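You operate a simulated robot arm through the tools that you are given. There is no shell and no other tool. Be economical: measure what you need, move in short steps, check, and stop when the job is done.

The job below is to be done with a simulated robot arm. You get a single attempt, and the scene is never put back.

TASK
Clear the press and put the foot back in the blue tray.
Fine: lever up first; slide back in; open the fixture clamp; shut the pin drawer. Set down upright: foot.

It is judged by the outcome, as a careful person would: the job done as asked, and still so three seconds after it is handed in. It fails if anything else is knocked over, pushed out of place, dropped, spilled or broken.

THE ROBOT
A 7-joint arm with a two-finger parallel gripper on a trunk, on a base that drives. Base frame: it is fixed to the floor where the robot stands at the start and does not move with it; the origin is under the middle of the robot, x ahead of it, y to its left, z up; the surface under the hand at the start is at about z = 0.85. Units: m, degrees, N and s.
With the tool pointing down near the work surface it reaches from about 0.22 to 0.74 m from the robot's upright axis, wherever it stands. Its first joint turns from -166.0 to 166.0 degrees. Places, roughly: fixture clamp [0.2, 0.7, 0.7]; inside of the foot tray [1, -0.3, 0.9]; lever of the green press [0.5, 0, 1.1]; pin drawer [0.4, 0.1, 0.7]; slide of the green press [0.6, 0, 0.9]. Payload 1.57 kg.
Tool frame: the origin (TCP) lies between the finger pads and is the grasp point; the fingertips stand 0.03 m ahead of it; z points along the fingers, y is the line along which they close. Largest opening 0.11 m; finger width 0.024, thickness 0.012; the body of the gripper, 0.048 by 0.112 m, starts 0.078 m behind the TCP.
Orientation is that of the tool frame in the base frame, as a unit quaternion [x, y, z, w]. With the fingers straight down and closing along the base's y, the tool's x points along the base's -x, its y along +y and its z along -z.

THE INTERFACE
- The arm moves only by the tool play_rows. Its argument "deltas" is a list of rows, each an object of numbers (a shift or turn left out is 0, a gripper value left out holds the last): "gripper": the opening in per cent of the stroke, from 0 (shut) to 100 (fully open); "dx", "dy", "dz": the shift along the tool's x, y, z in units of 25 mm (1.0 is 25 mm); "ax", "ay", "az": the turn, a rotation vector about the tool's x, y, z in units of 5 degrees (1.0 is 5 degrees). In form: [{"gripper": .., "dx": .., "dy": .., "dz": .., "ax": .., "ay": .., "az": ..}, ...]. A call has 1 to 10 rows; each row shifts and turns the commanded pose from where the row before left it, along the tool's axes as they then stand. A call with a number of a shift or a turn outside -1 to 1 is refused whole. A row lasts 0.2 s, in which the tool goes at most 0.05 m and 8.6 degrees; a call with a longer step from one row to the next is refused whole, and so is a gripper value outside its range. Where a pose cannot be reached the arm comes as near as it can. A force on the tool above 40 N (or 10 N above the force at the start of the call, whichever is more), or a blocked arm, ends the call early, and 0.2 s more pass. Each finger travels about 0.045 m/s and halts on what it meets, pressing with about 43 N; the grip force reading is that of the motor and also rises with nothing between the fingers. The clock runs only during rows and for 0.2 s after the last one: add rows that do not move to give the fingers time. The reply holds the time, the measured pose of the TCP, the force on the tool along the base axes, the opening and the grip force, in the units named above and with some noise, with the torque about the TCP (base axes, N m) and any sound that the robot's microphone picked up.
- Cameras (640 x 400 px; columns grow to the right, rows downward): "scene" is now at [0.0152, 0.1676, 1.5817]; the picture's right is [0.15, -0.99, 0.00], its down [-0.75, -0.12, -0.65] and it looks along [0.64, 0.10, -0.76] (base axes); focal length 281 px, centre (320, 200). "wrist" rides on the gripper at [0.07, 0.016, -0.141] in the tool frame; the picture's right is [-0.23, 0.97, 0.00], its down [-0.86, -0.20, -0.48] and it looks along [-0.47, -0.11, 0.88] (tool axes); focal length 222 px, centre (320, 200).
- get_image(camera): a new picture of that camera. The clock stands still meanwhile.
- slide_trunk(by): slides the trunk up (or, below 0, down) by that many m; the arm and the scene camera ride with it, the base frame stays. It gives what a move gives, with no picture.
- steer(legs): drives the robot by 1 to 6 legs, each [ahead, turn to the left] in m and degrees, along the robot's own axes; the way and the turn of a leg run together, so that a leg with both is an arc; at most 1.5 m and 180 degrees a leg. The arm and the cameras ride along, it lands a little off, and it stops where it bumps. It gives what a move gives.
- aim_head(pan, tilt): turns the head with the scene camera to pan (to the left, within 155 degrees either way) and tilt (down, from -29 to 69), counted from straight ahead of the robot. It gives what a move gives.
- probe_pixels(camera, pixels): for up to 12 pixels [column, row] of the newest picture of that camera ("zoom" is the newest enlarged one), the place [x, y, z] in the base frame of the surface seen there, good to about 0.003 m. The clock stands still meanwhile.
- inspect(camera, box): a new picture of the part [left, top, right, bottom] of that camera's present view, enlarged. The clock stands still meanwhile.
- hand_in(): hands the job in; it is judged then, once.

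Work in short steps. Measure before you move; look again where a grasp or a placing could have gone wrong, and mend it. You have 80 turns and 68 pictures in all, those below and enlarged ones among them. Open the gripper and draw the arm clear of the work before you hand the job in, unless the task says otherwise; then end with one line.

The tools are called after "Request:" as a command line: name --argument value ..., lists and objects as JSON in quotes. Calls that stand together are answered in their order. play_rows: Moves the arm, as the interface text tells. Its arguments: {"type":"object","properties":{"deltas":{"type":"array","items":{"type":"object","properties":{"gripper":{"type":"number"},"dx":{"type":"number"},"dy":{"type":"number"},"dz":{"type":"number"},"ax":{"type":"number"},"ay":{"type":"number"},"az":{"type":"number"}}}}},"required":["deltas"]} The other tools are called the same way: slide_trunk (by) slides the trunk up or down; steer (legs) drives the base; aim_head (pan, tilt) turns the head that bears the scene camera; get_image (camera) takes a picture; probe_pixels (camera, pixels) gives the place of the surface under pixels of a picture; inspect (camera, box) takes an enlarged picture of a part of a camera's view; hand_in () hands the job in.

At the start:

```text
time_s: 0.0
ee_pos: [0.487, 0.0599, 1.2812]
tcp_rot: [-0.001, 1.0, -0.001, 0.0]
contact_force: [0.3, 0.1, 0.1]
ft_torque: [0.0, -0.03, -0.01]
opening: 0.11
finger_force: 0.0
trunk travel left (down, up): [-0.525, 0.065]
robot x, y, heading: [-0.0007, -0.0011, 0.0]
head pan, tilt: [8.8, 49.6]
```

scene: 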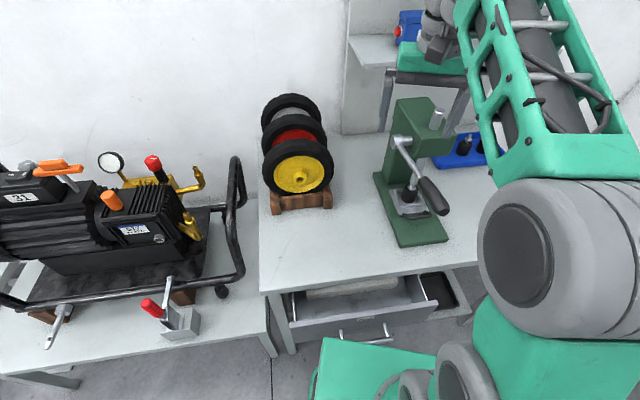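
wrist: 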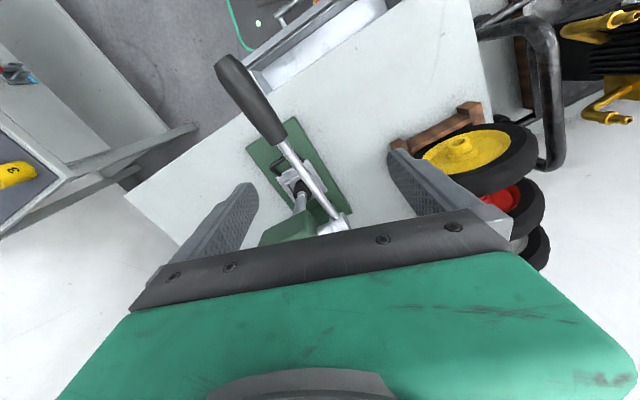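

The scene picture shows the green press at about (410,170) with its lever down-right, the open drawer at (360,310) and the clamp at (170,315). I'll enlarge these parts.

Request:
inspect --camera "scene" --box '[350, 80, 510, 260]'

Request:
inspect --camera "scene" --box '[100, 250, 480, 400]'

Request:
inspect --camera "wrist" --box '[180, 0, 420, 250]'

```text
2.22 times, centred on (430, 170) of scene
```

zoom: 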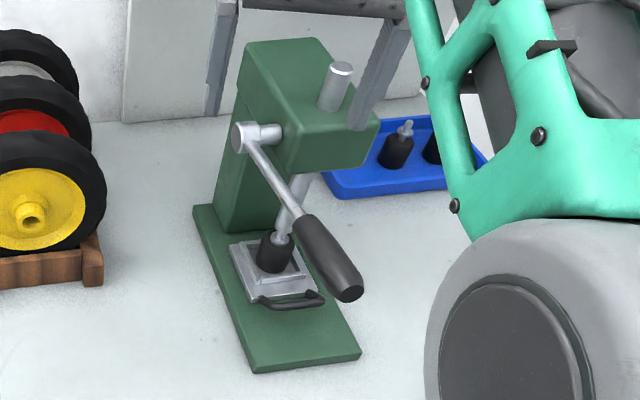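

```text
1.68 times, centred on (290, 325) of scene
```

zoom: 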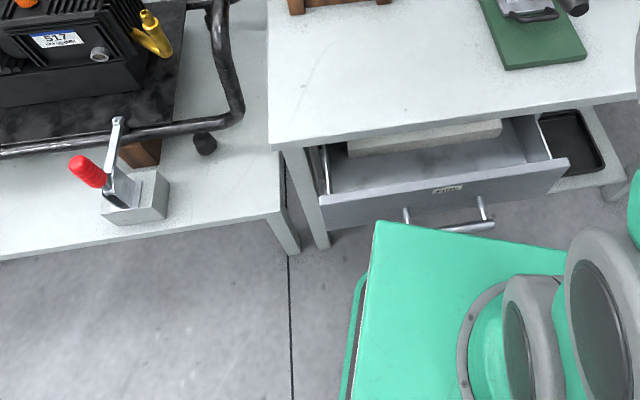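

```text
1.60 times, centred on (300, 125) of wrist
```

zoom: 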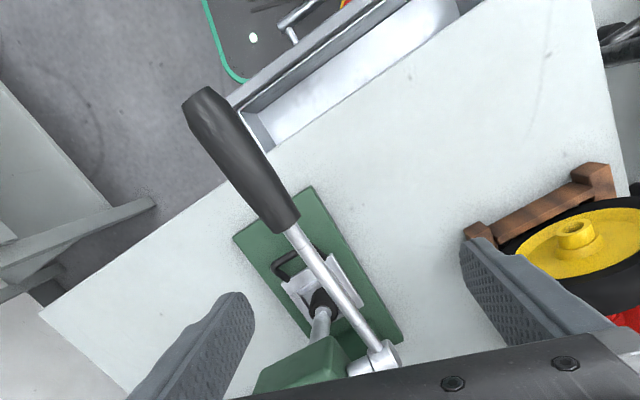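

I'll measure the press: lever hub, lever arm, handle ends, foot, slide and tray.

Request:
inspect --camera "scene" --box '[350, 80, 510, 260]'

Request:
probe_pixels --camera "zoom" --pixels '[[240, 137], [270, 175], [305, 222], [330, 258], [350, 293], [270, 250], [280, 238], [262, 302], [318, 299], [240, 280], [252, 366], [350, 352]]'

Request:
probe_pixels --camera "zoom" --pixels '[[198, 208], [341, 68], [405, 125], [398, 150], [345, 190], [270, 132], [250, 60], [365, 130], [290, 205], [435, 150], [298, 275], [292, 302]]'

```text
2.22 times, centred on (430, 170) of scene
```

zoom: 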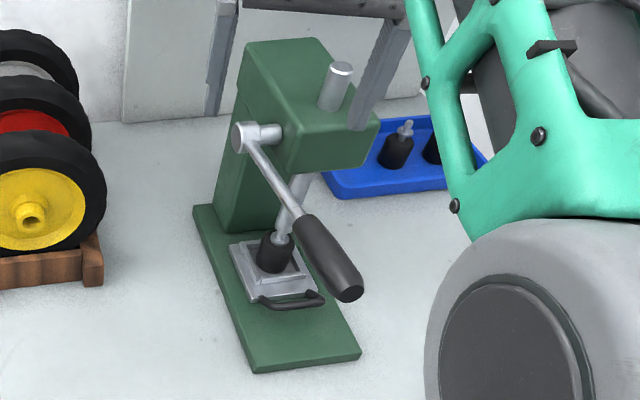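

```text
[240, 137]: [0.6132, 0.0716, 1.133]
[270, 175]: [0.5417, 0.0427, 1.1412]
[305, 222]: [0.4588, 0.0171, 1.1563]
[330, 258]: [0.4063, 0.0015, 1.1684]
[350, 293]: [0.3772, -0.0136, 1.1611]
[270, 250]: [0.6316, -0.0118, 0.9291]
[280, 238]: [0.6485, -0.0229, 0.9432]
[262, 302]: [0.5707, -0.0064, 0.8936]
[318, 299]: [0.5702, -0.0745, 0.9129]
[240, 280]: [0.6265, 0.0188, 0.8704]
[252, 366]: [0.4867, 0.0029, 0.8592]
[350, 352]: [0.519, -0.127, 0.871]
```

```text
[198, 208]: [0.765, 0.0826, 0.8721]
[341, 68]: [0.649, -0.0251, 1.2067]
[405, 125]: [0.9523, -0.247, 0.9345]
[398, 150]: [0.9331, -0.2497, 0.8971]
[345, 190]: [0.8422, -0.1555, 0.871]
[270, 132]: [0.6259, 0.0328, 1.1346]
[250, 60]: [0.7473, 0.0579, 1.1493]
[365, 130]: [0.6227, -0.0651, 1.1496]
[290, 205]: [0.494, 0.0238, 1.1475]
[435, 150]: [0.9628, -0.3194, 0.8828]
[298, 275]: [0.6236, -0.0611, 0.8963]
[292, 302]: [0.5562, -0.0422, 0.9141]
```

The lever runs from the hub near (0.61,0.05,1.13) to the handle end near (0.38,-0.01,1.16), yaw about 17°. I'll probe the wrist view for the handle's axis and width, plus the clamp and drawer from the scene view.

Request:
probe_pixels --camera "wrist" --pixels '[[228, 62], [240, 85], [255, 100], [270, 122], [284, 140], [300, 165], [320, 195], [262, 94], [248, 107], [340, 224], [302, 200], [299, 180]]'

Request:
probe_pixels --camera "scene" --pixels '[[152, 307], [166, 290], [168, 310], [180, 322], [200, 310], [296, 341], [436, 308], [345, 340], [385, 328], [365, 285], [165, 325], [190, 337]]'

Request:
inspect --camera "scene" --box '[110, 250, 240, 350]'

```text
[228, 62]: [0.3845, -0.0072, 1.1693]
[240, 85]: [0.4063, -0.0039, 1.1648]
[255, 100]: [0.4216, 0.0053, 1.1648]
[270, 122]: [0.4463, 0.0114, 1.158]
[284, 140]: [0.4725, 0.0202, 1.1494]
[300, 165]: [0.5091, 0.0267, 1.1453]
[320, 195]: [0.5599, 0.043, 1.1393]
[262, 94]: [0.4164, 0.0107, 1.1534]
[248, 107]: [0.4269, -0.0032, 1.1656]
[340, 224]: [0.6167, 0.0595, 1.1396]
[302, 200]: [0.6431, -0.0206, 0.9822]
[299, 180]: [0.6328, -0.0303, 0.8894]
```

```text
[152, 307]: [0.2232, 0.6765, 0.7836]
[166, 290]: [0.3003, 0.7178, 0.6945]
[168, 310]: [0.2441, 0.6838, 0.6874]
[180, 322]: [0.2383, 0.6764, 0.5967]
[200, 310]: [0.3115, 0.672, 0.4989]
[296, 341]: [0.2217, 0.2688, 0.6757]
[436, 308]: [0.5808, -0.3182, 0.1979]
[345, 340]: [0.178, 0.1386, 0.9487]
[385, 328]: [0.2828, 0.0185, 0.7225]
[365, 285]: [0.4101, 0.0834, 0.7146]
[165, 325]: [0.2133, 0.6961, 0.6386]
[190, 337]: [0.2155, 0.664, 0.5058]
```

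```text
4.00 times, centred on (175, 300) of scene
```

zoom: 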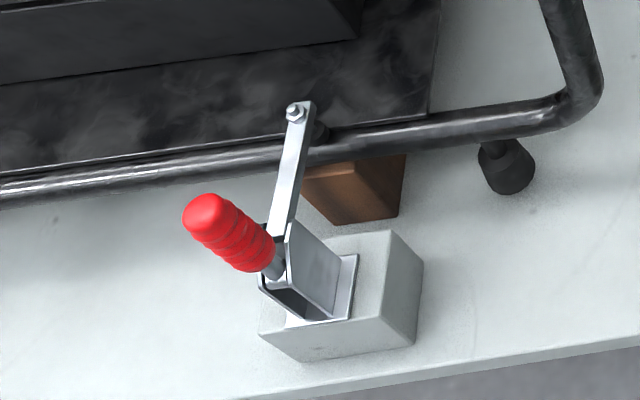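

The handle centre is near (0.415,0.002,1.150) with yaw about 16°. I'll turn the tool by 16°, move over the handle and check before descending.

Request:
play_rows --deltas '[{"gripper": 100, "az": -0.8}, {"az": -0.8}, {"az": -0.8}, {"az": -0.8}, {"dx": 0.85, "dy": -0.36}, {"dx": 0.85, "dy": -0.36}, {"dx": 0.85, "dy": -0.36}, {"dx": 0.86, "dy": -0.35}, {"dz": 0.8}, {"dz": 0.8}]'

Request:
get_image --camera "wrist"

Request:
get_image --camera "scene"

```text
time_s: 2.2
ee_pos: [0.4148, -0.0007, 1.2391]
tcp_rot: [-0.139, 0.99, 0.0, 0.0]
contact_force: [-0.2, -0.1, -0.3]
ft_torque: [0.02, 0.01, 0.0]
opening: 0.1101
finger_force: 0.1
trunk travel left (down, up): [-0.525, 0.065]
robot x, y, heading: [-0.0025, 0.0029, -0.1]
head pan, tilt: [8.8, 49.6]
```

```text
60 pictures are left
```

wrist: 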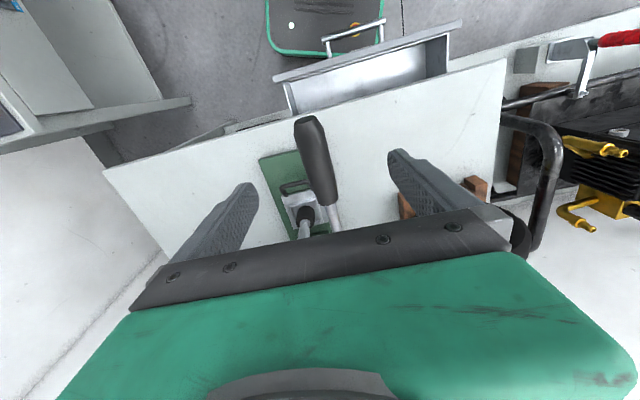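

```text
59 pictures are left
```

scene: 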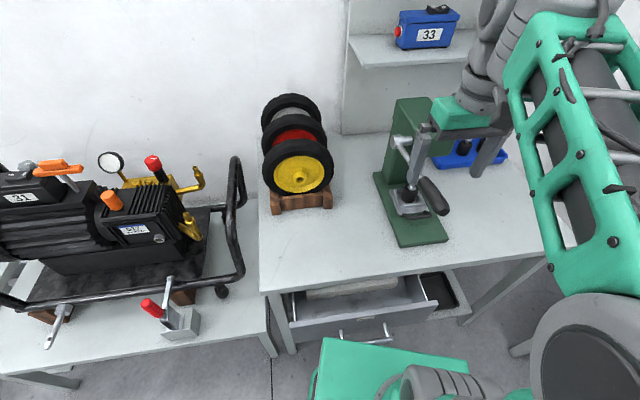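

Fingers straddle the handle at (318,160). I'll descend 90 mm and close.

Request:
play_rows --deltas '[{"dz": 0.9}, {"dz": 0.9}, {"dz": 0.9}, {"dz": 0.85}, {"gripper": 20}, {}, {}, {}, {}, {}]'

Request:
get_image --camera "wrist"

```text
time_s: 4.4
ee_pos: [0.4157, -0.0022, 1.1499]
tcp_rot: [-0.139, 0.99, 0.001, 0.001]
contact_force: [4.9, -17.6, 0.2]
ft_torque: [0.08, -0.01, 0.21]
opening: 0.0374
finger_force: 9.0
trunk travel left (down, up): [-0.525, 0.065]
robot x, y, heading: [-0.0007, -0.0017, -0.0]
head pan, tilt: [8.8, 49.6]
```

```text
58 pictures are left
```

wrist: 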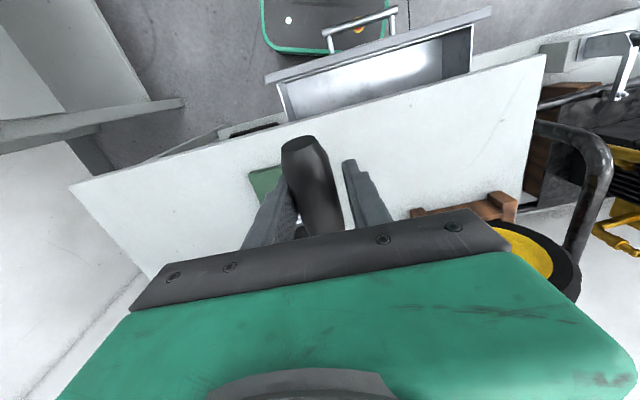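

The contact force of -17.6 N along y shows one finger touching first. I'll shift the tool a few mm towards -y and finish closing.

Request:
play_rows --deltas '[{"dy": -0.08}, {"dy": -0.08}, {}, {}, {}]'

```text
time_s: 5.6
ee_pos: [0.4168, -0.004, 1.151]
tcp_rot: [-0.139, 0.99, 0.0, -0.001]
contact_force: [-0.2, -11.8, -0.6]
ft_torque: [0.01, 0.1, 0.1]
opening: 0.0321
finger_force: 5.2
trunk travel left (down, up): [-0.525, 0.065]
robot x, y, heading: [-0.0015, -0.0003, 0.1]
head pan, tilt: [8.8, 49.6]
```

Request:
play_rows --deltas '[{"dy": -0.1, "gripper": 0}, {}, {}, {}]'

```text
time_s: 6.6
ee_pos: [0.4162, -0.0061, 1.1513]
tcp_rot: [-0.141, 0.99, 0.001, 0.0]
contact_force: [-0.3, 0.9, -0.6]
ft_torque: [0.14, 0.13, 1.23]
opening: 0.0309
finger_force: 39.6
trunk travel left (down, up): [-0.525, 0.065]
robot x, y, heading: [-0.0025, 0.0018, 0.2]
head pan, tilt: [8.8, 49.6]
```

Gripped well (39.6 N). Now swing the lever up on its arc about the hub, rotating the tool with it, first about 16°.

Request:
play_rows --deltas '[{"ay": -0.8, "dz": -0.575, "dx": -0.075}, {"ay": -0.8, "dz": -0.575, "dx": -0.075}, {"ay": -0.8, "dz": -0.575, "dx": -0.075}, {"ay": -0.8, "dz": -0.575, "dx": -0.075}]'

```text
time_s: 7.6
ee_pos: [0.4214, -0.0038, 1.2094]
tcp_rot: [-0.139, 0.98, 0.02, 0.138]
contact_force: [15.8, 9.4, -11.5]
ft_torque: [0.27, 0.47, 1.07]
opening: 0.0312
finger_force: 39.8
trunk travel left (down, up): [-0.525, 0.065]
robot x, y, heading: [0.0023, -0.0013, -0.2]
head pan, tilt: [8.8, 49.6]
```

Force +x 15.8 N means I'm pulling slightly outward. I'll correct towards the hub and carry on.

Request:
play_rows --deltas '[{"dx": -0.25}, {"ay": -0.8, "dz": -0.565, "dx": -0.11}, {"ay": -0.8, "dz": -0.565, "dx": -0.11}, {"ay": -0.8, "dz": -0.565, "dx": -0.11}, {"ay": -0.8, "dz": -0.565, "dx": -0.11}]'

```text
time_s: 8.8
ee_pos: [0.4175, -0.0053, 1.2693]
tcp_rot: [-0.134, 0.952, 0.038, 0.272]
contact_force: [17.7, 12.4, -15.4]
ft_torque: [0.42, 0.26, 0.6]
opening: 0.0312
finger_force: 39.6
trunk travel left (down, up): [-0.525, 0.065]
robot x, y, heading: [-0.0004, -0.0001, -0.0]
head pan, tilt: [8.8, 49.6]
```

The pads have slipped on the handle since I tilted opposite to the lever's rotation. I'll look at the state before going on.

Request:
get_image --camera "scene"

Request:
get_image --camera "wrist"

```text
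57 pictures are left
```

scene: 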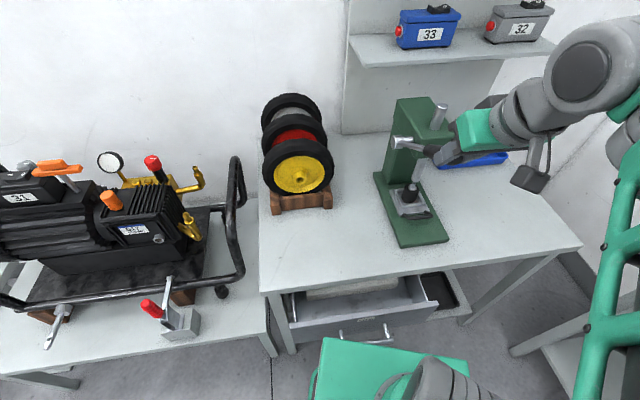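

```text
56 pictures are left
```

wrist: 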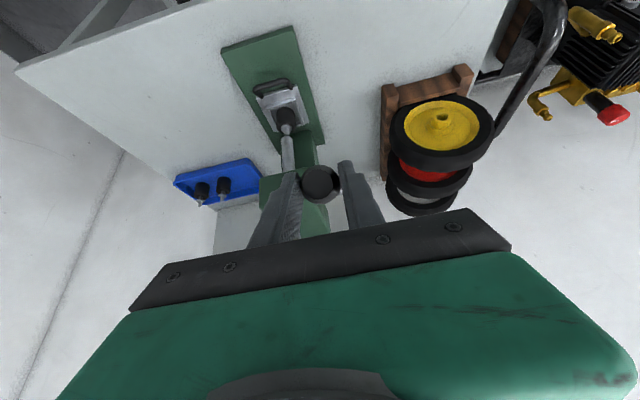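

The lever is at about 35° and I'm holding only its end. I'll ease the grip slightly and slide about 20 mm along the handle towards the hub.

Request:
play_rows --deltas '[{"gripper": 26}, {"dx": -0.16, "dz": 0.36}, {"dx": -0.16, "dz": 0.36}, {}]'

```text
time_s: 9.8
ee_pos: [0.4307, -0.0011, 1.257]
tcp_rot: [-0.133, 0.952, 0.039, 0.273]
contact_force: [0.4, 1.5, -0.7]
ft_torque: [-0.13, -0.05, -0.08]
opening: 0.0317
finger_force: 2.1
trunk travel left (down, up): [-0.525, 0.065]
robot x, y, heading: [-0.0007, -0.0011, -0.0]
head pan, tilt: [8.8, 49.6]
```

The lever holds itself (force near 0). I'll regrip and carry it along the arc another 18° with fixed tool orientation.

Request:
play_rows --deltas '[{"gripper": 5}, {}, {"dx": -0.9, "dz": -0.35}, {"dx": -0.935, "dz": -0.25}, {"dx": -0.955, "dz": -0.15}, {}]'

```text
time_s: 11.2
ee_pos: [0.4767, 0.0136, 1.3121]
tcp_rot: [-0.135, 0.951, 0.039, 0.276]
contact_force: [-5.5, 7.3, 7.4]
ft_torque: [1.03, -0.26, 0.5]
opening: 0.0309
finger_force: 31.3
trunk travel left (down, up): [-0.525, 0.065]
robot x, y, heading: [0.0018, 0.0051, -0.1]
head pan, tilt: [8.8, 49.6]
```

Forces are small; continue upward.

Request:
play_rows --deltas '[{"dx": -0.97, "dz": -0.05}, {"dx": -0.96, "dz": 0.06}, {}]'

Request:
get_image --camera "scene"

```text
time_s: 12.0
ee_pos: [0.5175, 0.0239, 1.3359]
tcp_rot: [-0.133, 0.952, 0.039, 0.274]
contact_force: [-1.1, 0.9, 0.8]
ft_torque: [-0.01, -0.01, -0.04]
opening: 0.0055
finger_force: 0.1
trunk travel left (down, up): [-0.525, 0.065]
robot x, y, heading: [0.0017, 0.0041, -0.1]
head pan, tilt: [8.8, 49.6]
```

```text
55 pictures are left
```

scene: 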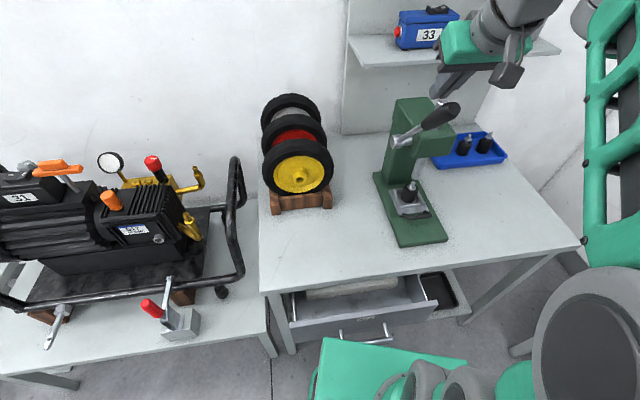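

The gripper slipped off (opening 0.0055) with the lever standing at (440,115). I'll inspect and probe where it stands.

Request:
inspect --camera "scene" --box '[350, 50, 510, 250]'

Request:
probe_pixels --camera "scene" --pixels '[[455, 108], [445, 114], [435, 119], [425, 127], [410, 134], [397, 142], [411, 190], [410, 183], [442, 103], [413, 176]]'

```text
2.00 times, centred on (430, 150) of scene
```

zoom: 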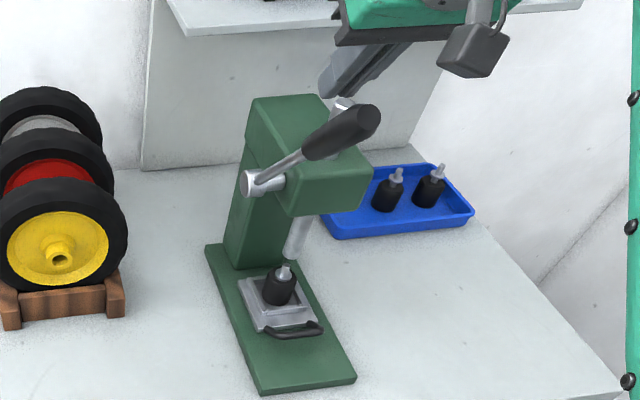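

```text
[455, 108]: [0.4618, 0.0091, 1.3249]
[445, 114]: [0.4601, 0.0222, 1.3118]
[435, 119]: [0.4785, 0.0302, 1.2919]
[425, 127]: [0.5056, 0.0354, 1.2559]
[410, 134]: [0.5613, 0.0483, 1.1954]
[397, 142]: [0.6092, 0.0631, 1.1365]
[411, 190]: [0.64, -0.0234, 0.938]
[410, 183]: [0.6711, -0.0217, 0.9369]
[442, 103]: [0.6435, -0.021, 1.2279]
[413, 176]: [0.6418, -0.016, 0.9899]
```

The lever stands at about 51° and the gripper slipped just at that point, which suggests its upper stop. To verify, I'll go round under the handle and push it with closed fingers: first retract and move to the robot's side.

Request:
play_rows --deltas '[{"gripper": 0, "dz": -1, "dy": 0.12}, {"dz": -1, "dy": 0.12}, {"dz": -1}, {"dz": -1}, {"dz": -1}, {"dz": -1}, {"dx": 1}, {"dx": 1}, {"dx": 1}, {"dx": 1}]'

Request:
play_rows --deltas '[{"dx": 0.6}, {"dz": 1}, {"dz": 1}, {"dz": 1}, {"dz": 1}, {"dz": 1}, {"dz": 1}, {"dz": 0.6}]'

Request:
get_image --camera "scene"

```text
time_s: 14.2
ee_pos: [0.3884, -0.004, 1.3375]
tcp_rot: [-0.134, 0.952, 0.039, 0.273]
contact_force: [0.0, 0.4, -0.3]
ft_torque: [-0.03, -0.07, -0.04]
opening: 0.0001
finger_force: 21.6
out of reach, approached as far as the arm can: row 3, 4, 5, 6
trunk travel left (down, up): [-0.525, 0.065]
robot x, y, heading: [-0.002, 0.0017, -0.2]
head pan, tilt: [8.8, 49.6]
```

```text
time_s: 16.0
ee_pos: [0.4598, 0.0161, 1.1892]
tcp_rot: [-0.133, 0.952, 0.038, 0.273]
contact_force: [-0.6, 0.3, -0.1]
ft_torque: [-0.01, 0.0, -0.04]
opening: 0.0
finger_force: 21.4
trunk travel left (down, up): [-0.525, 0.065]
robot x, y, heading: [-0.0002, 0.0034, -0.2]
head pan, tilt: [8.8, 49.6]
```

```text
53 pictures are left
```

scene: 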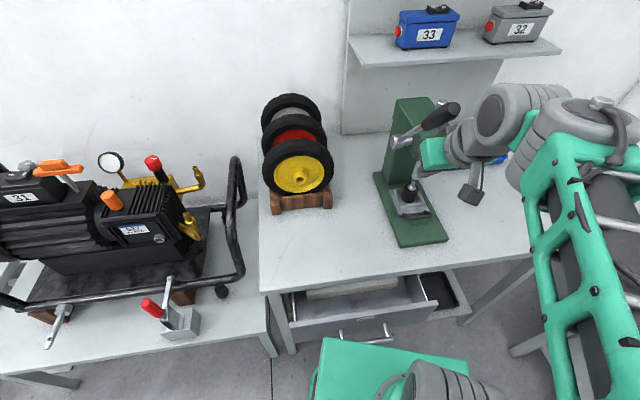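

Tool is under the handle, about 86 mm from its axis. Back up along the handle, then push it towards the press until contact stops it.

Request:
play_rows --deltas '[{"dz": -1}, {"dz": -1}, {"dx": -0.8}, {"dx": -0.8}, {"dx": -0.6}, {"dx": -0.3}, {"dx": -0.3}, {"dx": -0.3}]'

Request:
inspect --camera "scene" --box '[350, 50, 510, 250]'

```text
time_s: 17.8
ee_pos: [0.4981, 0.0262, 1.2722]
tcp_rot: [-0.134, 0.952, 0.038, 0.273]
contact_force: [-0.4, -0.2, -1.0]
ft_torque: [-0.01, -0.05, 0.01]
opening: 0.0
finger_force: 21.7
trunk travel left (down, up): [-0.525, 0.065]
robot x, y, heading: [0.003, -0.0003, -0.0]
head pan, tilt: [8.8, 49.6]
```

```text
2.00 times, centred on (430, 150) of scene
```

zoom: 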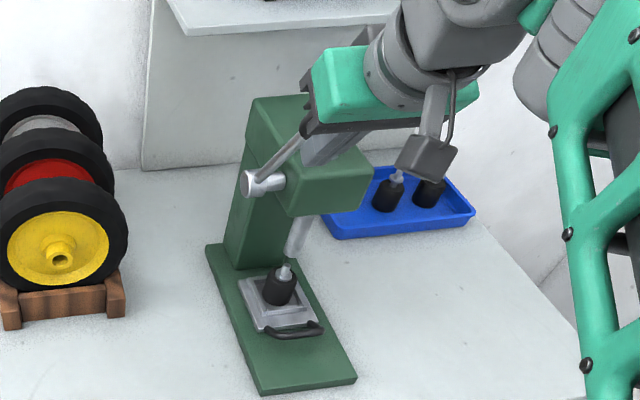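

The lever has turned further up (shaft steeper) with little force, so it wasn't at its stop. I'll keep pushing along the arc.

Request:
play_rows --deltas '[{"dx": -0.4, "dz": 0.03}, {"dx": -0.4, "dz": 0.05}, {"dx": -0.4, "dz": 0.08}, {"dx": -0.4, "dz": 0.12}]'

Request:
inspect --camera "scene" --box '[350, 50, 510, 250]'

```text
time_s: 18.8
ee_pos: [0.5336, 0.0376, 1.2885]
tcp_rot: [-0.133, 0.952, 0.038, 0.273]
contact_force: [0.0, 0.1, 0.4]
ft_torque: [0.01, 0.03, -0.03]
opening: 0.0001
finger_force: 21.4
trunk travel left (down, up): [-0.525, 0.065]
robot x, y, heading: [-0.0011, -0.0013, 0.2]
head pan, tilt: [8.8, 49.6]
```

```text
2.00 times, centred on (430, 150) of scene
```

zoom: 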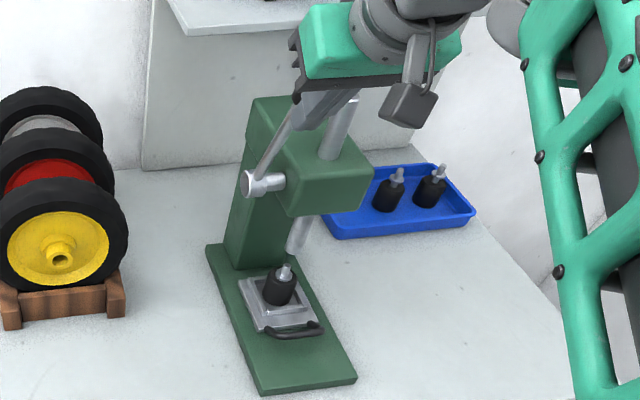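

Still moving freely at around 70°. Continue until it meets its stop.

Request:
play_rows --deltas '[{"dx": -0.38, "dz": 0.1}, {"dx": -0.38, "dz": 0.12}, {"dx": -0.36, "dz": 0.14}, {"dx": -0.36, "dz": 0.16}]'

Request:
inspect --camera "scene" --box '[350, 50, 510, 250]'

```text
time_s: 19.7
ee_pos: [0.5557, 0.0428, 1.2891]
tcp_rot: [-0.134, 0.955, 0.038, 0.262]
contact_force: [-18.3, -3.1, -5.5]
ft_torque: [-0.2, 0.05, -0.12]
opening: 0.0001
finger_force: 21.4
trunk travel left (down, up): [-0.525, 0.065]
robot x, y, heading: [-0.0009, 0.002, 0.0]
head pan, tilt: [8.8, 49.6]
stopped in row 4: the force on the tool passed its limit at 48 N (the readings are from after the stop); the commanded pose is now the measured one
```

```text
2.00 times, centred on (430, 150) of scene
```

zoom: 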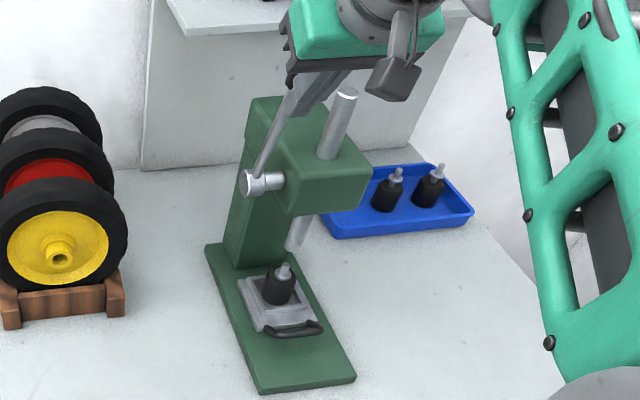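

The stop was reached (48 N) and the lever stands at ~80° with the ram clear of the foot. I'll back away, level the tool, and then look at the slide handle.

Request:
play_rows --deltas '[{"dx": 1}, {"dx": 1}, {"dx": 1}, {"dx": 1, "ay": 1}, {"dx": 0.5, "ay": 1}, {"ay": 1, "gripper": 60}, {"ay": 1}, {"ay": 1}, {"ay": 1}, {}]'

Request:
get_image --camera "wrist"

Request:
inspect --camera "scene" --box '[360, 140, 480, 250]'

```text
time_s: 21.9
ee_pos: [0.4652, 0.0173, 1.2281]
tcp_rot: [-0.139, 0.99, 0.001, 0.009]
contact_force: [-0.2, -0.4, 0.7]
ft_torque: [-0.02, -0.01, -0.02]
opening: 0.0657
finger_force: 0.0
out of reach, approached as far as the arm can: row 9
trunk travel left (down, up): [-0.525, 0.065]
robot x, y, heading: [-0.0012, 0.0035, -0.1]
head pan, tilt: [8.8, 49.6]
```

```text
49 pictures are left
```

wrist: 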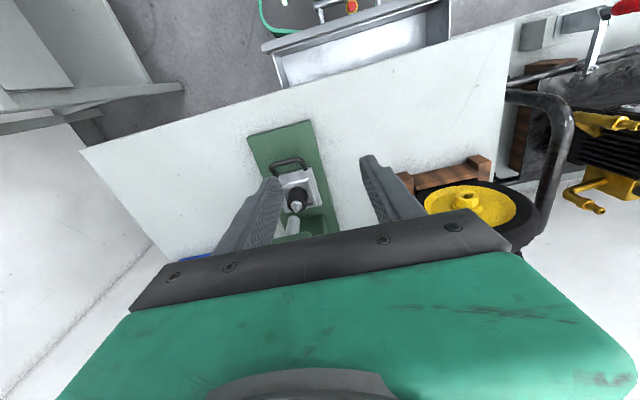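

```text
3.64 times, centred on (420, 195) of scene
```

zoom: 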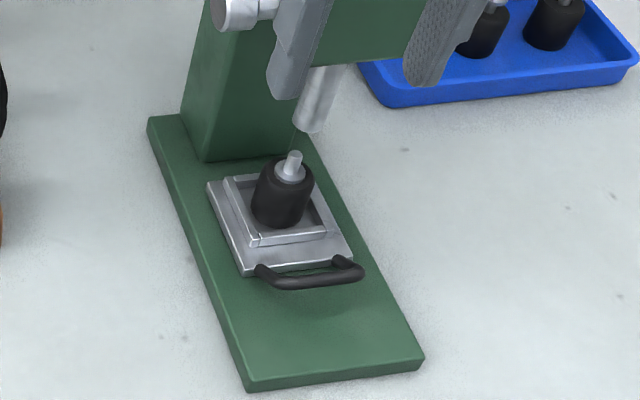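

Clear view of slide: handle bar from (260,270) to (360,270), the foot at (285,195). Probe them.

Request:
probe_pixels --camera "zoom" --pixels '[[280, 284], [315, 280], [350, 273], [262, 268], [340, 262], [244, 270], [349, 250], [296, 160], [285, 195], [278, 222], [262, 240], [330, 308]]'

Request:
inspect --camera "wrist" --box '[235, 110, 355, 240]'

Request:
probe_pixels --camera "wrist" --pixels '[[275, 165], [289, 160], [303, 166], [282, 176], [310, 172], [295, 206], [300, 198], [303, 188], [248, 140], [312, 122], [284, 168], [296, 170]]'

```text
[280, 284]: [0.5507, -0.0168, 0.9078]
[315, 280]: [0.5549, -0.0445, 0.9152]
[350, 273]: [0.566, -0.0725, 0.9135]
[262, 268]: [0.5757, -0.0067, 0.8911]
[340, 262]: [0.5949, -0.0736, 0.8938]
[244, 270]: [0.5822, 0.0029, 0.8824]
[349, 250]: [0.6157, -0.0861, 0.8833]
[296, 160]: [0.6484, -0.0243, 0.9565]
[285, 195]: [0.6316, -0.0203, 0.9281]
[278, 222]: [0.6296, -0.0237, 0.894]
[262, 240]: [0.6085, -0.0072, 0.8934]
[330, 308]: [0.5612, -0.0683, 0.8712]
```

```text
3.08 times, centred on (295, 175) of wrist
```

zoom: 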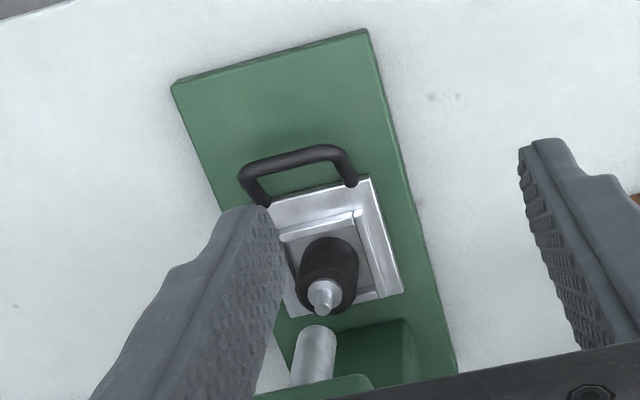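

```text
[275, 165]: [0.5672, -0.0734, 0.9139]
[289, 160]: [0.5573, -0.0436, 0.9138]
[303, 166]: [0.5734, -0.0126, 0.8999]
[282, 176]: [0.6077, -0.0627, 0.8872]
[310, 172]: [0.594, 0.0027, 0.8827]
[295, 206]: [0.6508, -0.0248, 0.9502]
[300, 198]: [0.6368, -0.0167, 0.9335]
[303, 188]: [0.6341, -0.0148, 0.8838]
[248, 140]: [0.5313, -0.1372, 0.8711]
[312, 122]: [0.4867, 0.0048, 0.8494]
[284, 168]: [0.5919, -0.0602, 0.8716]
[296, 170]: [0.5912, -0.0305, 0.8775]
```

The handle U spans laterally ~0.07 m centred near (0.558,-0.042,0.91). I'll grip it across its legs from the robot's side with the tool tilted 25° to clear the press head; first tilt and shift sideways.

Request:
play_rows --deltas '[{"gripper": 100, "ay": -0.96, "dy": -0.67}, {"ay": -0.96, "dy": -0.67}, {"ay": -0.96, "dy": -0.67}, {"ay": -0.96, "dy": -0.67}, {"ay": -0.96, "dy": -0.68}]'

Request:
play_rows --deltas '[{"dx": 0.26, "dz": 0.96}, {"dx": 0.26, "dz": 0.96}, {"dx": 0.26, "dz": 0.96}, {"dx": 0.26, "dz": 0.96}, {"dx": 0.26, "dz": 0.96}, {"dx": 0.26, "dz": 0.96}, {"dx": 0.26, "dz": 0.96}, {"dx": 0.26, "dz": 0.96}, {"dx": 0.3, "dz": 1.0}]'

Request:
get_image --camera "wrist"

```text
time_s: 23.1
ee_pos: [0.4899, -0.063, 1.2287]
tcp_rot: [-0.135, 0.967, 0.03, 0.215]
contact_force: [0.4, -0.1, -1.2]
ft_torque: [-0.01, -0.02, 0.0]
opening: 0.1102
finger_force: 0.1
trunk travel left (down, up): [-0.525, 0.065]
robot x, y, heading: [-0.0031, -0.0015, 0.0]
head pan, tilt: [8.8, 49.6]
```

```text
time_s: 25.1
ee_pos: [0.5246, -0.0554, 1.0057]
tcp_rot: [-0.136, 0.967, 0.031, 0.215]
contact_force: [-1.0, -0.1, -0.1]
ft_torque: [0.03, 0.0, 0.01]
opening: 0.11
finger_force: 0.0
trunk travel left (down, up): [-0.525, 0.065]
robot x, y, heading: [0.0008, 0.0012, -0.0]
head pan, tilt: [8.8, 49.6]
```

```text
46 pictures are left
```

wrist: 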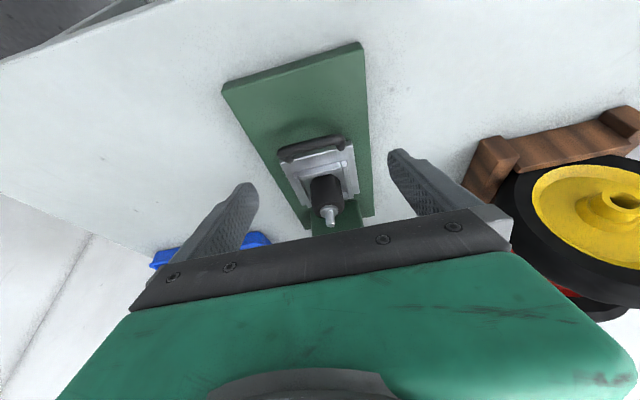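

Aligned behind the handle bar (310,148). Advance 100 mm along the fingers and close on the U.

Request:
play_rows --deltas '[{"dz": 1}, {"dz": 1}, {"dz": 1}, {"dz": 0.95}, {"gripper": 50}, {}, {}, {}]'

Request:
get_image --camera "wrist"

Request:
inspect --camera "scene" --box '[350, 100, 510, 260]'

```text
time_s: 26.9
ee_pos: [0.5674, -0.0466, 0.9184]
tcp_rot: [-0.134, 0.967, 0.029, 0.215]
contact_force: [10.3, -31.4, -2.5]
ft_torque: [-0.06, -0.42, 0.23]
opening: 0.0848
finger_force: 16.5
trunk travel left (down, up): [-0.525, 0.065]
robot x, y, heading: [0.0008, 0.0041, -0.1]
head pan, tilt: [8.8, 49.6]
```

```text
45 pictures are left
```

wrist: 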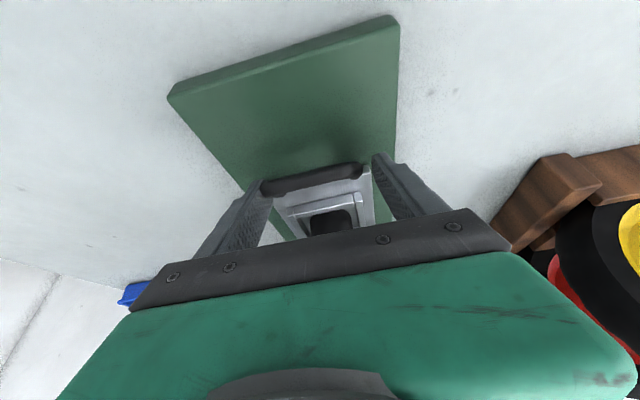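

```text
2.50 times, centred on (430, 180) of scene
```

zoom: 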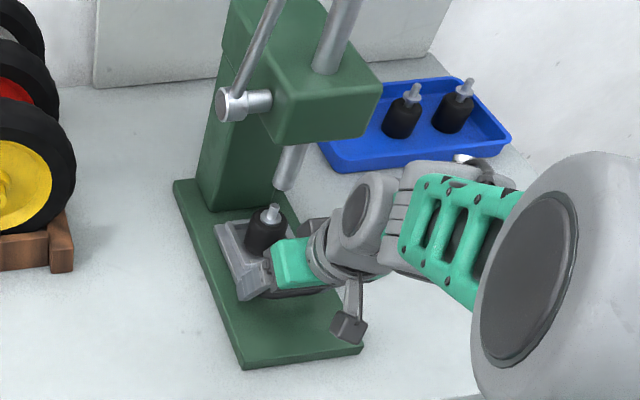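

The -y finger touched first (force -31 N); shift about 6 mm towards -y while closing.

Request:
play_rows --deltas '[{"dy": -0.1}, {"dy": -0.1}, {"dy": -0.05, "gripper": 40}, {}, {}]'

```text
time_s: 28.1
ee_pos: [0.5683, -0.0518, 0.9179]
tcp_rot: [-0.133, 0.967, 0.029, 0.215]
contact_force: [11.7, -35.1, -3.2]
ft_torque: [0.06, -0.55, 0.22]
opening: 0.0715
finger_force: 30.2
trunk travel left (down, up): [-0.525, 0.065]
robot x, y, heading: [-0.0029, 0.004, -0.0]
head pan, tilt: [8.8, 49.6]
```

Request:
play_rows --deltas '[{"dy": -0.1}, {"dy": -0.1}, {}, {}]'

Request:
get_image --camera "wrist"

```text
time_s: 29.1
ee_pos: [0.5683, -0.0526, 0.9178]
tcp_rot: [-0.137, 0.967, 0.031, 0.214]
contact_force: [5.4, -16.4, 6.5]
ft_torque: [-0.51, 0.77, 0.0]
opening: 0.0713
finger_force: 45.1
trunk travel left (down, up): [-0.525, 0.065]
robot x, y, heading: [-0.0029, -0.0037, -0.1]
head pan, tilt: [8.8, 49.6]
```

```text
43 pictures are left
```

wrist: 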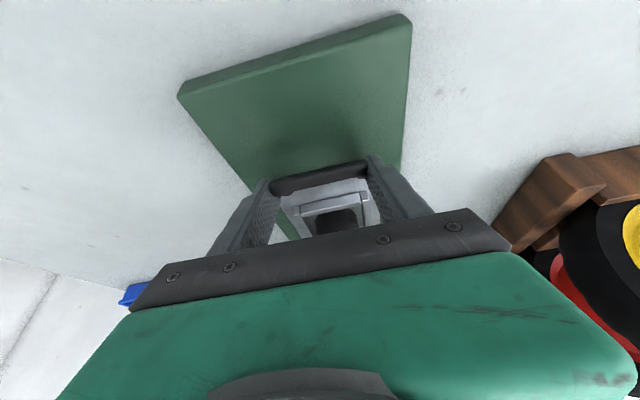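

Firmly on both legs now. Pull the slide straight out along the base, 50 mm at first.

Request:
play_rows --deltas '[{"dx": 0.36, "dz": -0.17}, {"dx": 0.36, "dz": -0.17}, {"dx": 0.36, "dz": -0.17}, {"dx": 0.36, "dz": -0.17}, {"dx": 0.36, "dz": -0.17}]'

Request:
inspect --camera "scene" --box '[350, 100, 510, 260]'

```text
time_s: 30.3
ee_pos: [0.5207, -0.0671, 0.9175]
tcp_rot: [-0.137, 0.966, 0.031, 0.215]
contact_force: [2.4, -10.6, 2.6]
ft_torque: [0.04, -0.26, 0.88]
opening: 0.0711
finger_force: 45.3
trunk travel left (down, up): [-0.525, 0.065]
robot x, y, heading: [0.0013, -0.0009, 0.0]
head pan, tilt: [8.8, 49.6]
```

```text
2.50 times, centred on (430, 180) of scene
```

zoom: 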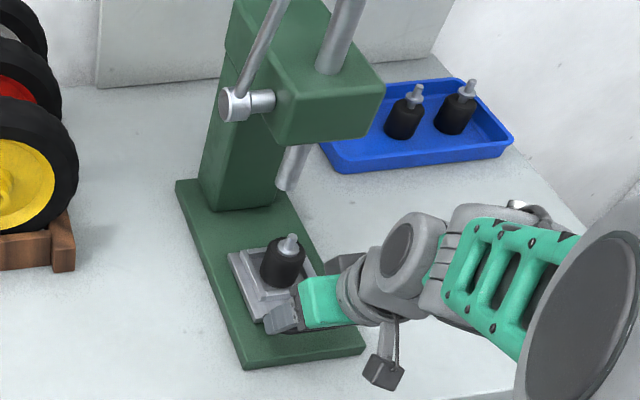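

Slide is coming out with little force. Pull further until it stops or about 40 mm more.

Request:
play_rows --deltas '[{"dx": 0.36, "dz": -0.17}, {"dx": 0.36, "dz": -0.17}, {"dx": 0.36, "dz": -0.17}, {"dx": 0.36, "dz": -0.17}, {"dx": 0.36, "dz": -0.17}]'

Request:
inspect --camera "scene" --box '[350, 100, 510, 260]'

```text
time_s: 31.5
ee_pos: [0.4728, -0.0822, 0.9181]
tcp_rot: [-0.134, 0.967, 0.031, 0.213]
contact_force: [5.9, -21.9, -10.2]
ft_torque: [-0.27, -0.21, 0.21]
opening: 0.0714
finger_force: 45.2
trunk travel left (down, up): [-0.525, 0.065]
robot x, y, heading: [0.0028, -0.0043, 0.0]
head pan, tilt: [8.8, 49.6]
```

```text
2.50 times, centred on (430, 180) of scene
```

zoom: 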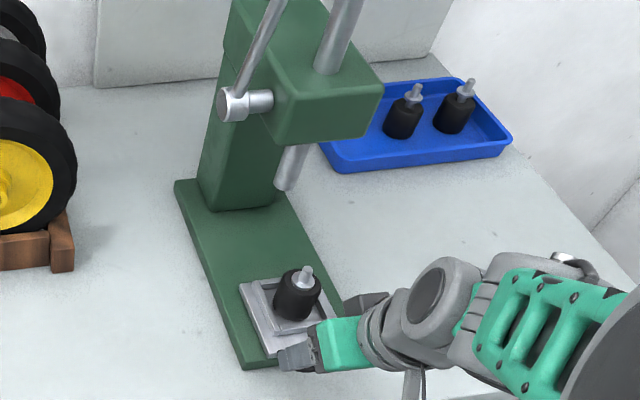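

The slide is out ~100 mm with the foot clear of the head. Release and back off along the fingers.

Request:
play_rows --deltas '[{"gripper": 100}, {}, {}, {"dz": -1}, {"dz": -1}, {"dz": -1}, {"dz": -1}, {"dz": -1}]'

Request:
get_image --camera "wrist"

Request:
inspect --camera "scene" --box '[370, 120, 530, 260]'

```text
time_s: 33.3
ee_pos: [0.4215, -0.0937, 1.0337]
tcp_rot: [-0.136, 0.967, 0.031, 0.214]
contact_force: [0.6, 0.0, 0.2]
ft_torque: [-0.02, -0.01, -0.02]
opening: 0.1101
finger_force: 0.1
trunk travel left (down, up): [-0.525, 0.065]
robot x, y, heading: [-0.0023, -0.0002, -0.1]
head pan, tilt: [8.8, 49.6]
```

```text
40 pictures are left
```

wrist: 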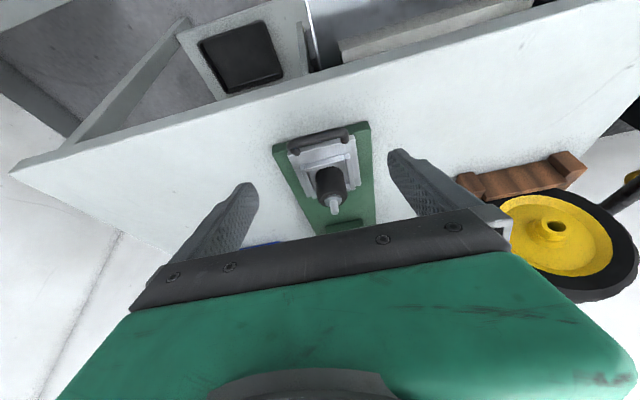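

```text
2.86 times, centred on (450, 190) of scene
```

zoom: 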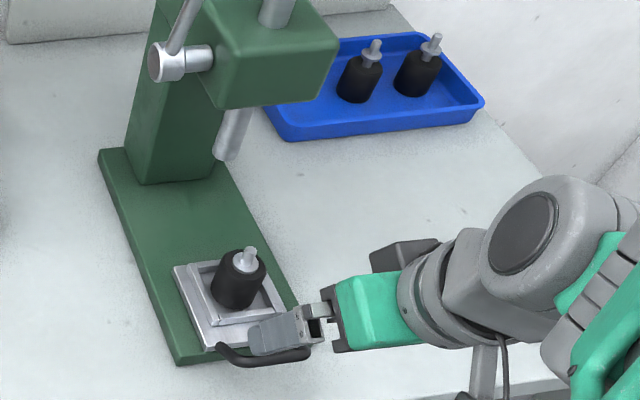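

The foot now stands on the slide at (240,280) in zoom. Measure it, and the blue tray too.

Request:
probe_pixels --camera "zoom" --pixels '[[249, 251], [244, 266], [238, 285], [220, 280], [258, 280], [233, 305], [375, 45], [357, 85], [433, 40], [350, 120], [480, 100], [290, 138]]'

Request:
probe_pixels --camera "wrist" --pixels '[[333, 206], [331, 190], [318, 180], [344, 180], [330, 172], [318, 190], [345, 190], [330, 168], [320, 137], [296, 165]]'

```text
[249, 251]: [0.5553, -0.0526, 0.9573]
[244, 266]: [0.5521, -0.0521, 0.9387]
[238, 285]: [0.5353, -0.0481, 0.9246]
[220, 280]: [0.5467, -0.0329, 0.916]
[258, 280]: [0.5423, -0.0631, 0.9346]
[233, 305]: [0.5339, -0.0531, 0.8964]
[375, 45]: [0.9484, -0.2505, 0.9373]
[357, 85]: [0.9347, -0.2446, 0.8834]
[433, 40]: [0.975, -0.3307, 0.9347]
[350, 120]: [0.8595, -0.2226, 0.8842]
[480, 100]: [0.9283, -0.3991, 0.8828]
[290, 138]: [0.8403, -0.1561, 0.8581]
```

```text
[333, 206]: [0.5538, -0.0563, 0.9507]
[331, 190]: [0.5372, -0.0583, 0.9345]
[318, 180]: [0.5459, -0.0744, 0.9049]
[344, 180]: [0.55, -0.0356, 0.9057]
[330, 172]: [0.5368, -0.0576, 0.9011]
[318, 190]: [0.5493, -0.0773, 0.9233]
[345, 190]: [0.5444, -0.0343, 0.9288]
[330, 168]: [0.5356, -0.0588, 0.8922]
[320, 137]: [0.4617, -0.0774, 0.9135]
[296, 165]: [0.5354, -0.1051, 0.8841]
```

Foot axis near (0.553,-0.055), body Ø43 mm, top z 0.938. Tool is laterally aligned; move to 80 mm short of the grasp, then advance, with tips staying above the slide rim.

Request:
play_rows --deltas '[{"dx": -0.8, "dz": 0.72}, {"dx": -0.8, "dz": 0.72}, {"dx": -0.8, "dz": 0.72}, {"dx": -0.8, "dz": 0.72}, {"dz": 0.8}, {"dz": 0.8}, {"dz": 0.8}, {"dz": 0.8}]'

Request:
get_image --camera "wrist"

Request:
inspect --camera "scene" --box '[370, 100, 530, 260]'

```text
time_s: 35.1
ee_pos: [0.552, -0.0575, 0.9281]
tcp_rot: [-0.136, 0.967, 0.031, 0.214]
contact_force: [-0.5, 0.5, -0.1]
ft_torque: [-0.02, 0.03, -0.02]
opening: 0.1099
finger_force: 0.0
trunk travel left (down, up): [-0.525, 0.065]
robot x, y, heading: [-0.0017, -0.0009, -0.0]
head pan, tilt: [8.8, 49.6]
```

```text
38 pictures are left
```

wrist: 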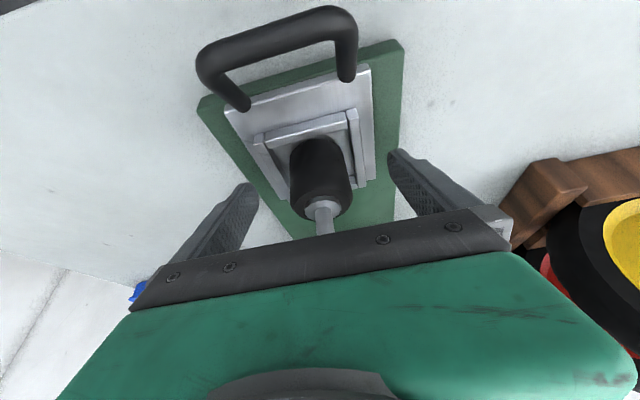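

```text
2.50 times, centred on (450, 180) of scene
```

zoom: 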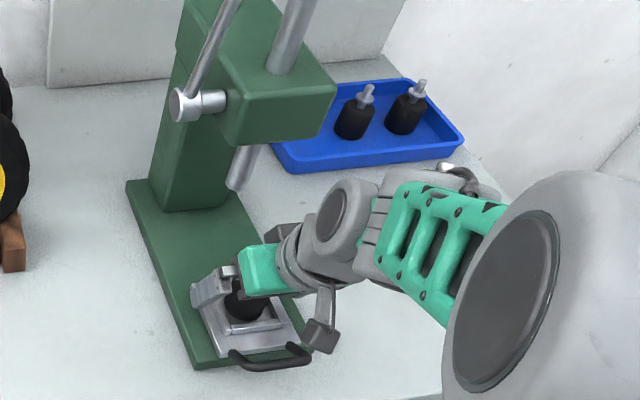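

Foot is centred between the fingers. Close.

Request:
play_rows --deltas '[{"gripper": 30}, {}, {}, {}, {}, {}, {"gripper": 10}, {}, {}]'

```text
time_s: 37.1
ee_pos: [0.5508, -0.0565, 0.9271]
tcp_rot: [-0.136, 0.967, 0.031, 0.214]
contact_force: [1.4, -5.4, -1.6]
ft_torque: [-0.28, 0.08, 0.11]
opening: 0.0754
finger_force: 45.0
trunk travel left (down, up): [-0.525, 0.065]
robot x, y, heading: [-0.0002, 0.0011, -0.4]
head pan, tilt: [8.8, 49.6]
```

Opening 0.0754 shows the tips are squeezing the slide's raised rim, not the foot. Open, raise 12 mm and close again.

Request:
play_rows --deltas '[{"gripper": 90}, {}, {}, {"dx": -0.1, "dz": -0.22}, {"dx": -0.1, "dz": -0.22}, {"gripper": 50}, {}, {}, {}, {}]'

Request:
play_rows --deltas '[{"gripper": 25}, {}, {}, {}]'

```text
time_s: 39.3
ee_pos: [0.5524, -0.0554, 0.9392]
tcp_rot: [-0.136, 0.967, 0.031, 0.214]
contact_force: [0.7, 0.6, -0.5]
ft_torque: [0.01, 0.0, 0.04]
opening: 0.0548
finger_force: 0.1
trunk travel left (down, up): [-0.525, 0.065]
robot x, y, heading: [-0.003, 0.0057, 0.0]
head pan, tilt: [8.8, 49.6]
```

```text
time_s: 40.3
ee_pos: [0.5531, -0.0556, 0.9405]
tcp_rot: [-0.136, 0.967, 0.031, 0.215]
contact_force: [0.5, -1.1, 0.3]
ft_torque: [-0.07, 0.01, -0.01]
opening: 0.0446
finger_force: 42.5
trunk travel left (down, up): [-0.525, 0.065]
robot x, y, heading: [0.0005, -0.0013, -0.0]
head pan, tilt: [8.8, 49.6]
```

Holding the foot (0.0446, 42 N). Lift 60 mm straight up and look.

Request:
play_rows --deltas '[{"dx": -0.17, "dz": -0.36}, {"dx": -0.34, "dz": -0.725}, {"dx": -0.34, "dz": -0.725}, {"dx": -0.17, "dz": -0.36}]'

Request:
get_image --camera "scene"

Request:
get_image --camera "wrist"

```text
time_s: 41.3
ee_pos: [0.553, -0.0562, 1.0]
tcp_rot: [-0.136, 0.967, 0.031, 0.214]
contact_force: [0.1, 0.7, -1.1]
ft_torque: [-0.01, 0.04, -0.05]
opening: 0.0444
finger_force: 42.8
trunk travel left (down, up): [-0.525, 0.065]
robot x, y, heading: [0.0002, 0.0012, 0.1]
head pan, tilt: [8.8, 49.6]
```

```text
36 pictures are left
```

scene: 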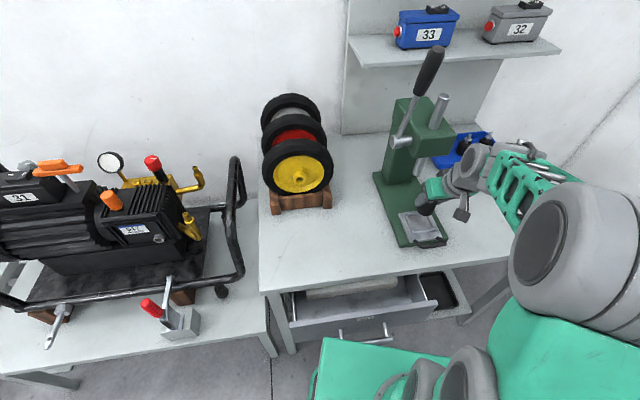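

```text
35 pictures are left
```

wrist: 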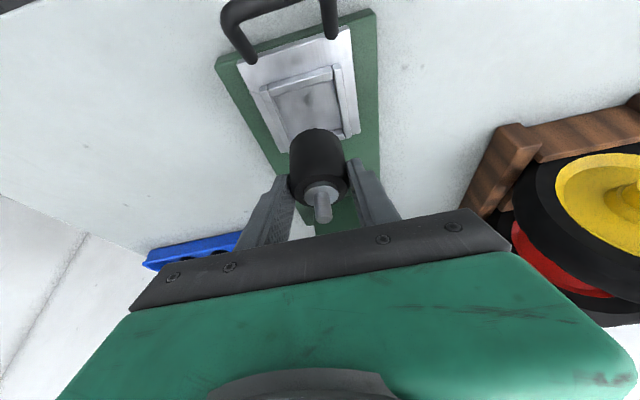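

Foot is held upright. The tray is ~1 m away, so I need to drive; measure table edges, and aim the head right to see the free floor.

Request:
probe_pixels --camera "scene" --pixels '[[270, 288], [400, 268], [480, 258], [578, 244], [510, 170], [400, 350], [330, 350], [420, 305], [300, 325], [370, 335], [388, 338], [350, 312]]'

Request:
aim_head --pan -45 --tilt 45

Request:
get_image --camera "scene"

```text
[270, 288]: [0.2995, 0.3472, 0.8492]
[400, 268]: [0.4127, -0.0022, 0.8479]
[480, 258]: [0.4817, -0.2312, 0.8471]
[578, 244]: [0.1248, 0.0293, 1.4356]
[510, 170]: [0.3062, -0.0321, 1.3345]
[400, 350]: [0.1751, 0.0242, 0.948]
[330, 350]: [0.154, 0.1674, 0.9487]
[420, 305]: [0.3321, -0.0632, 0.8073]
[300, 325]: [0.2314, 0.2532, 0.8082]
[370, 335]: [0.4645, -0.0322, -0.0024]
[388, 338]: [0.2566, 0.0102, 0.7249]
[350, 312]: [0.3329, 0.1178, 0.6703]
```

```text
time_s: 42.5
ee_pos: [0.5532, -0.0554, 0.9998]
tcp_rot: [-0.137, 0.967, 0.031, 0.213]
contact_force: [0.2, 0.8, -0.7]
ft_torque: [-0.03, 0.02, -0.01]
opening: 0.0446
finger_force: 42.7
trunk travel left (down, up): [-0.525, 0.065]
robot x, y, heading: [0.0003, -0.0028, -0.1]
head pan, tilt: [-45.0, 45.0]
```

```text
34 pictures are left
```

scene: 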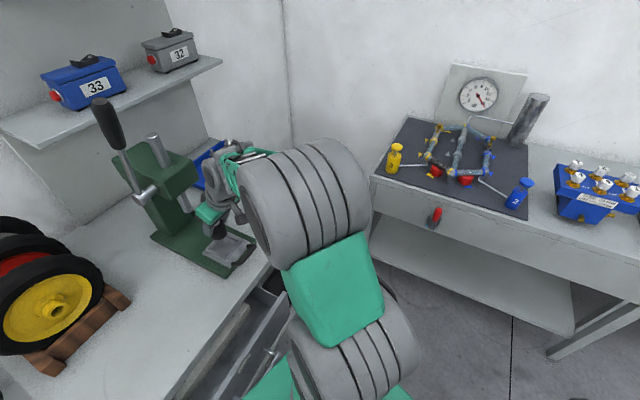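

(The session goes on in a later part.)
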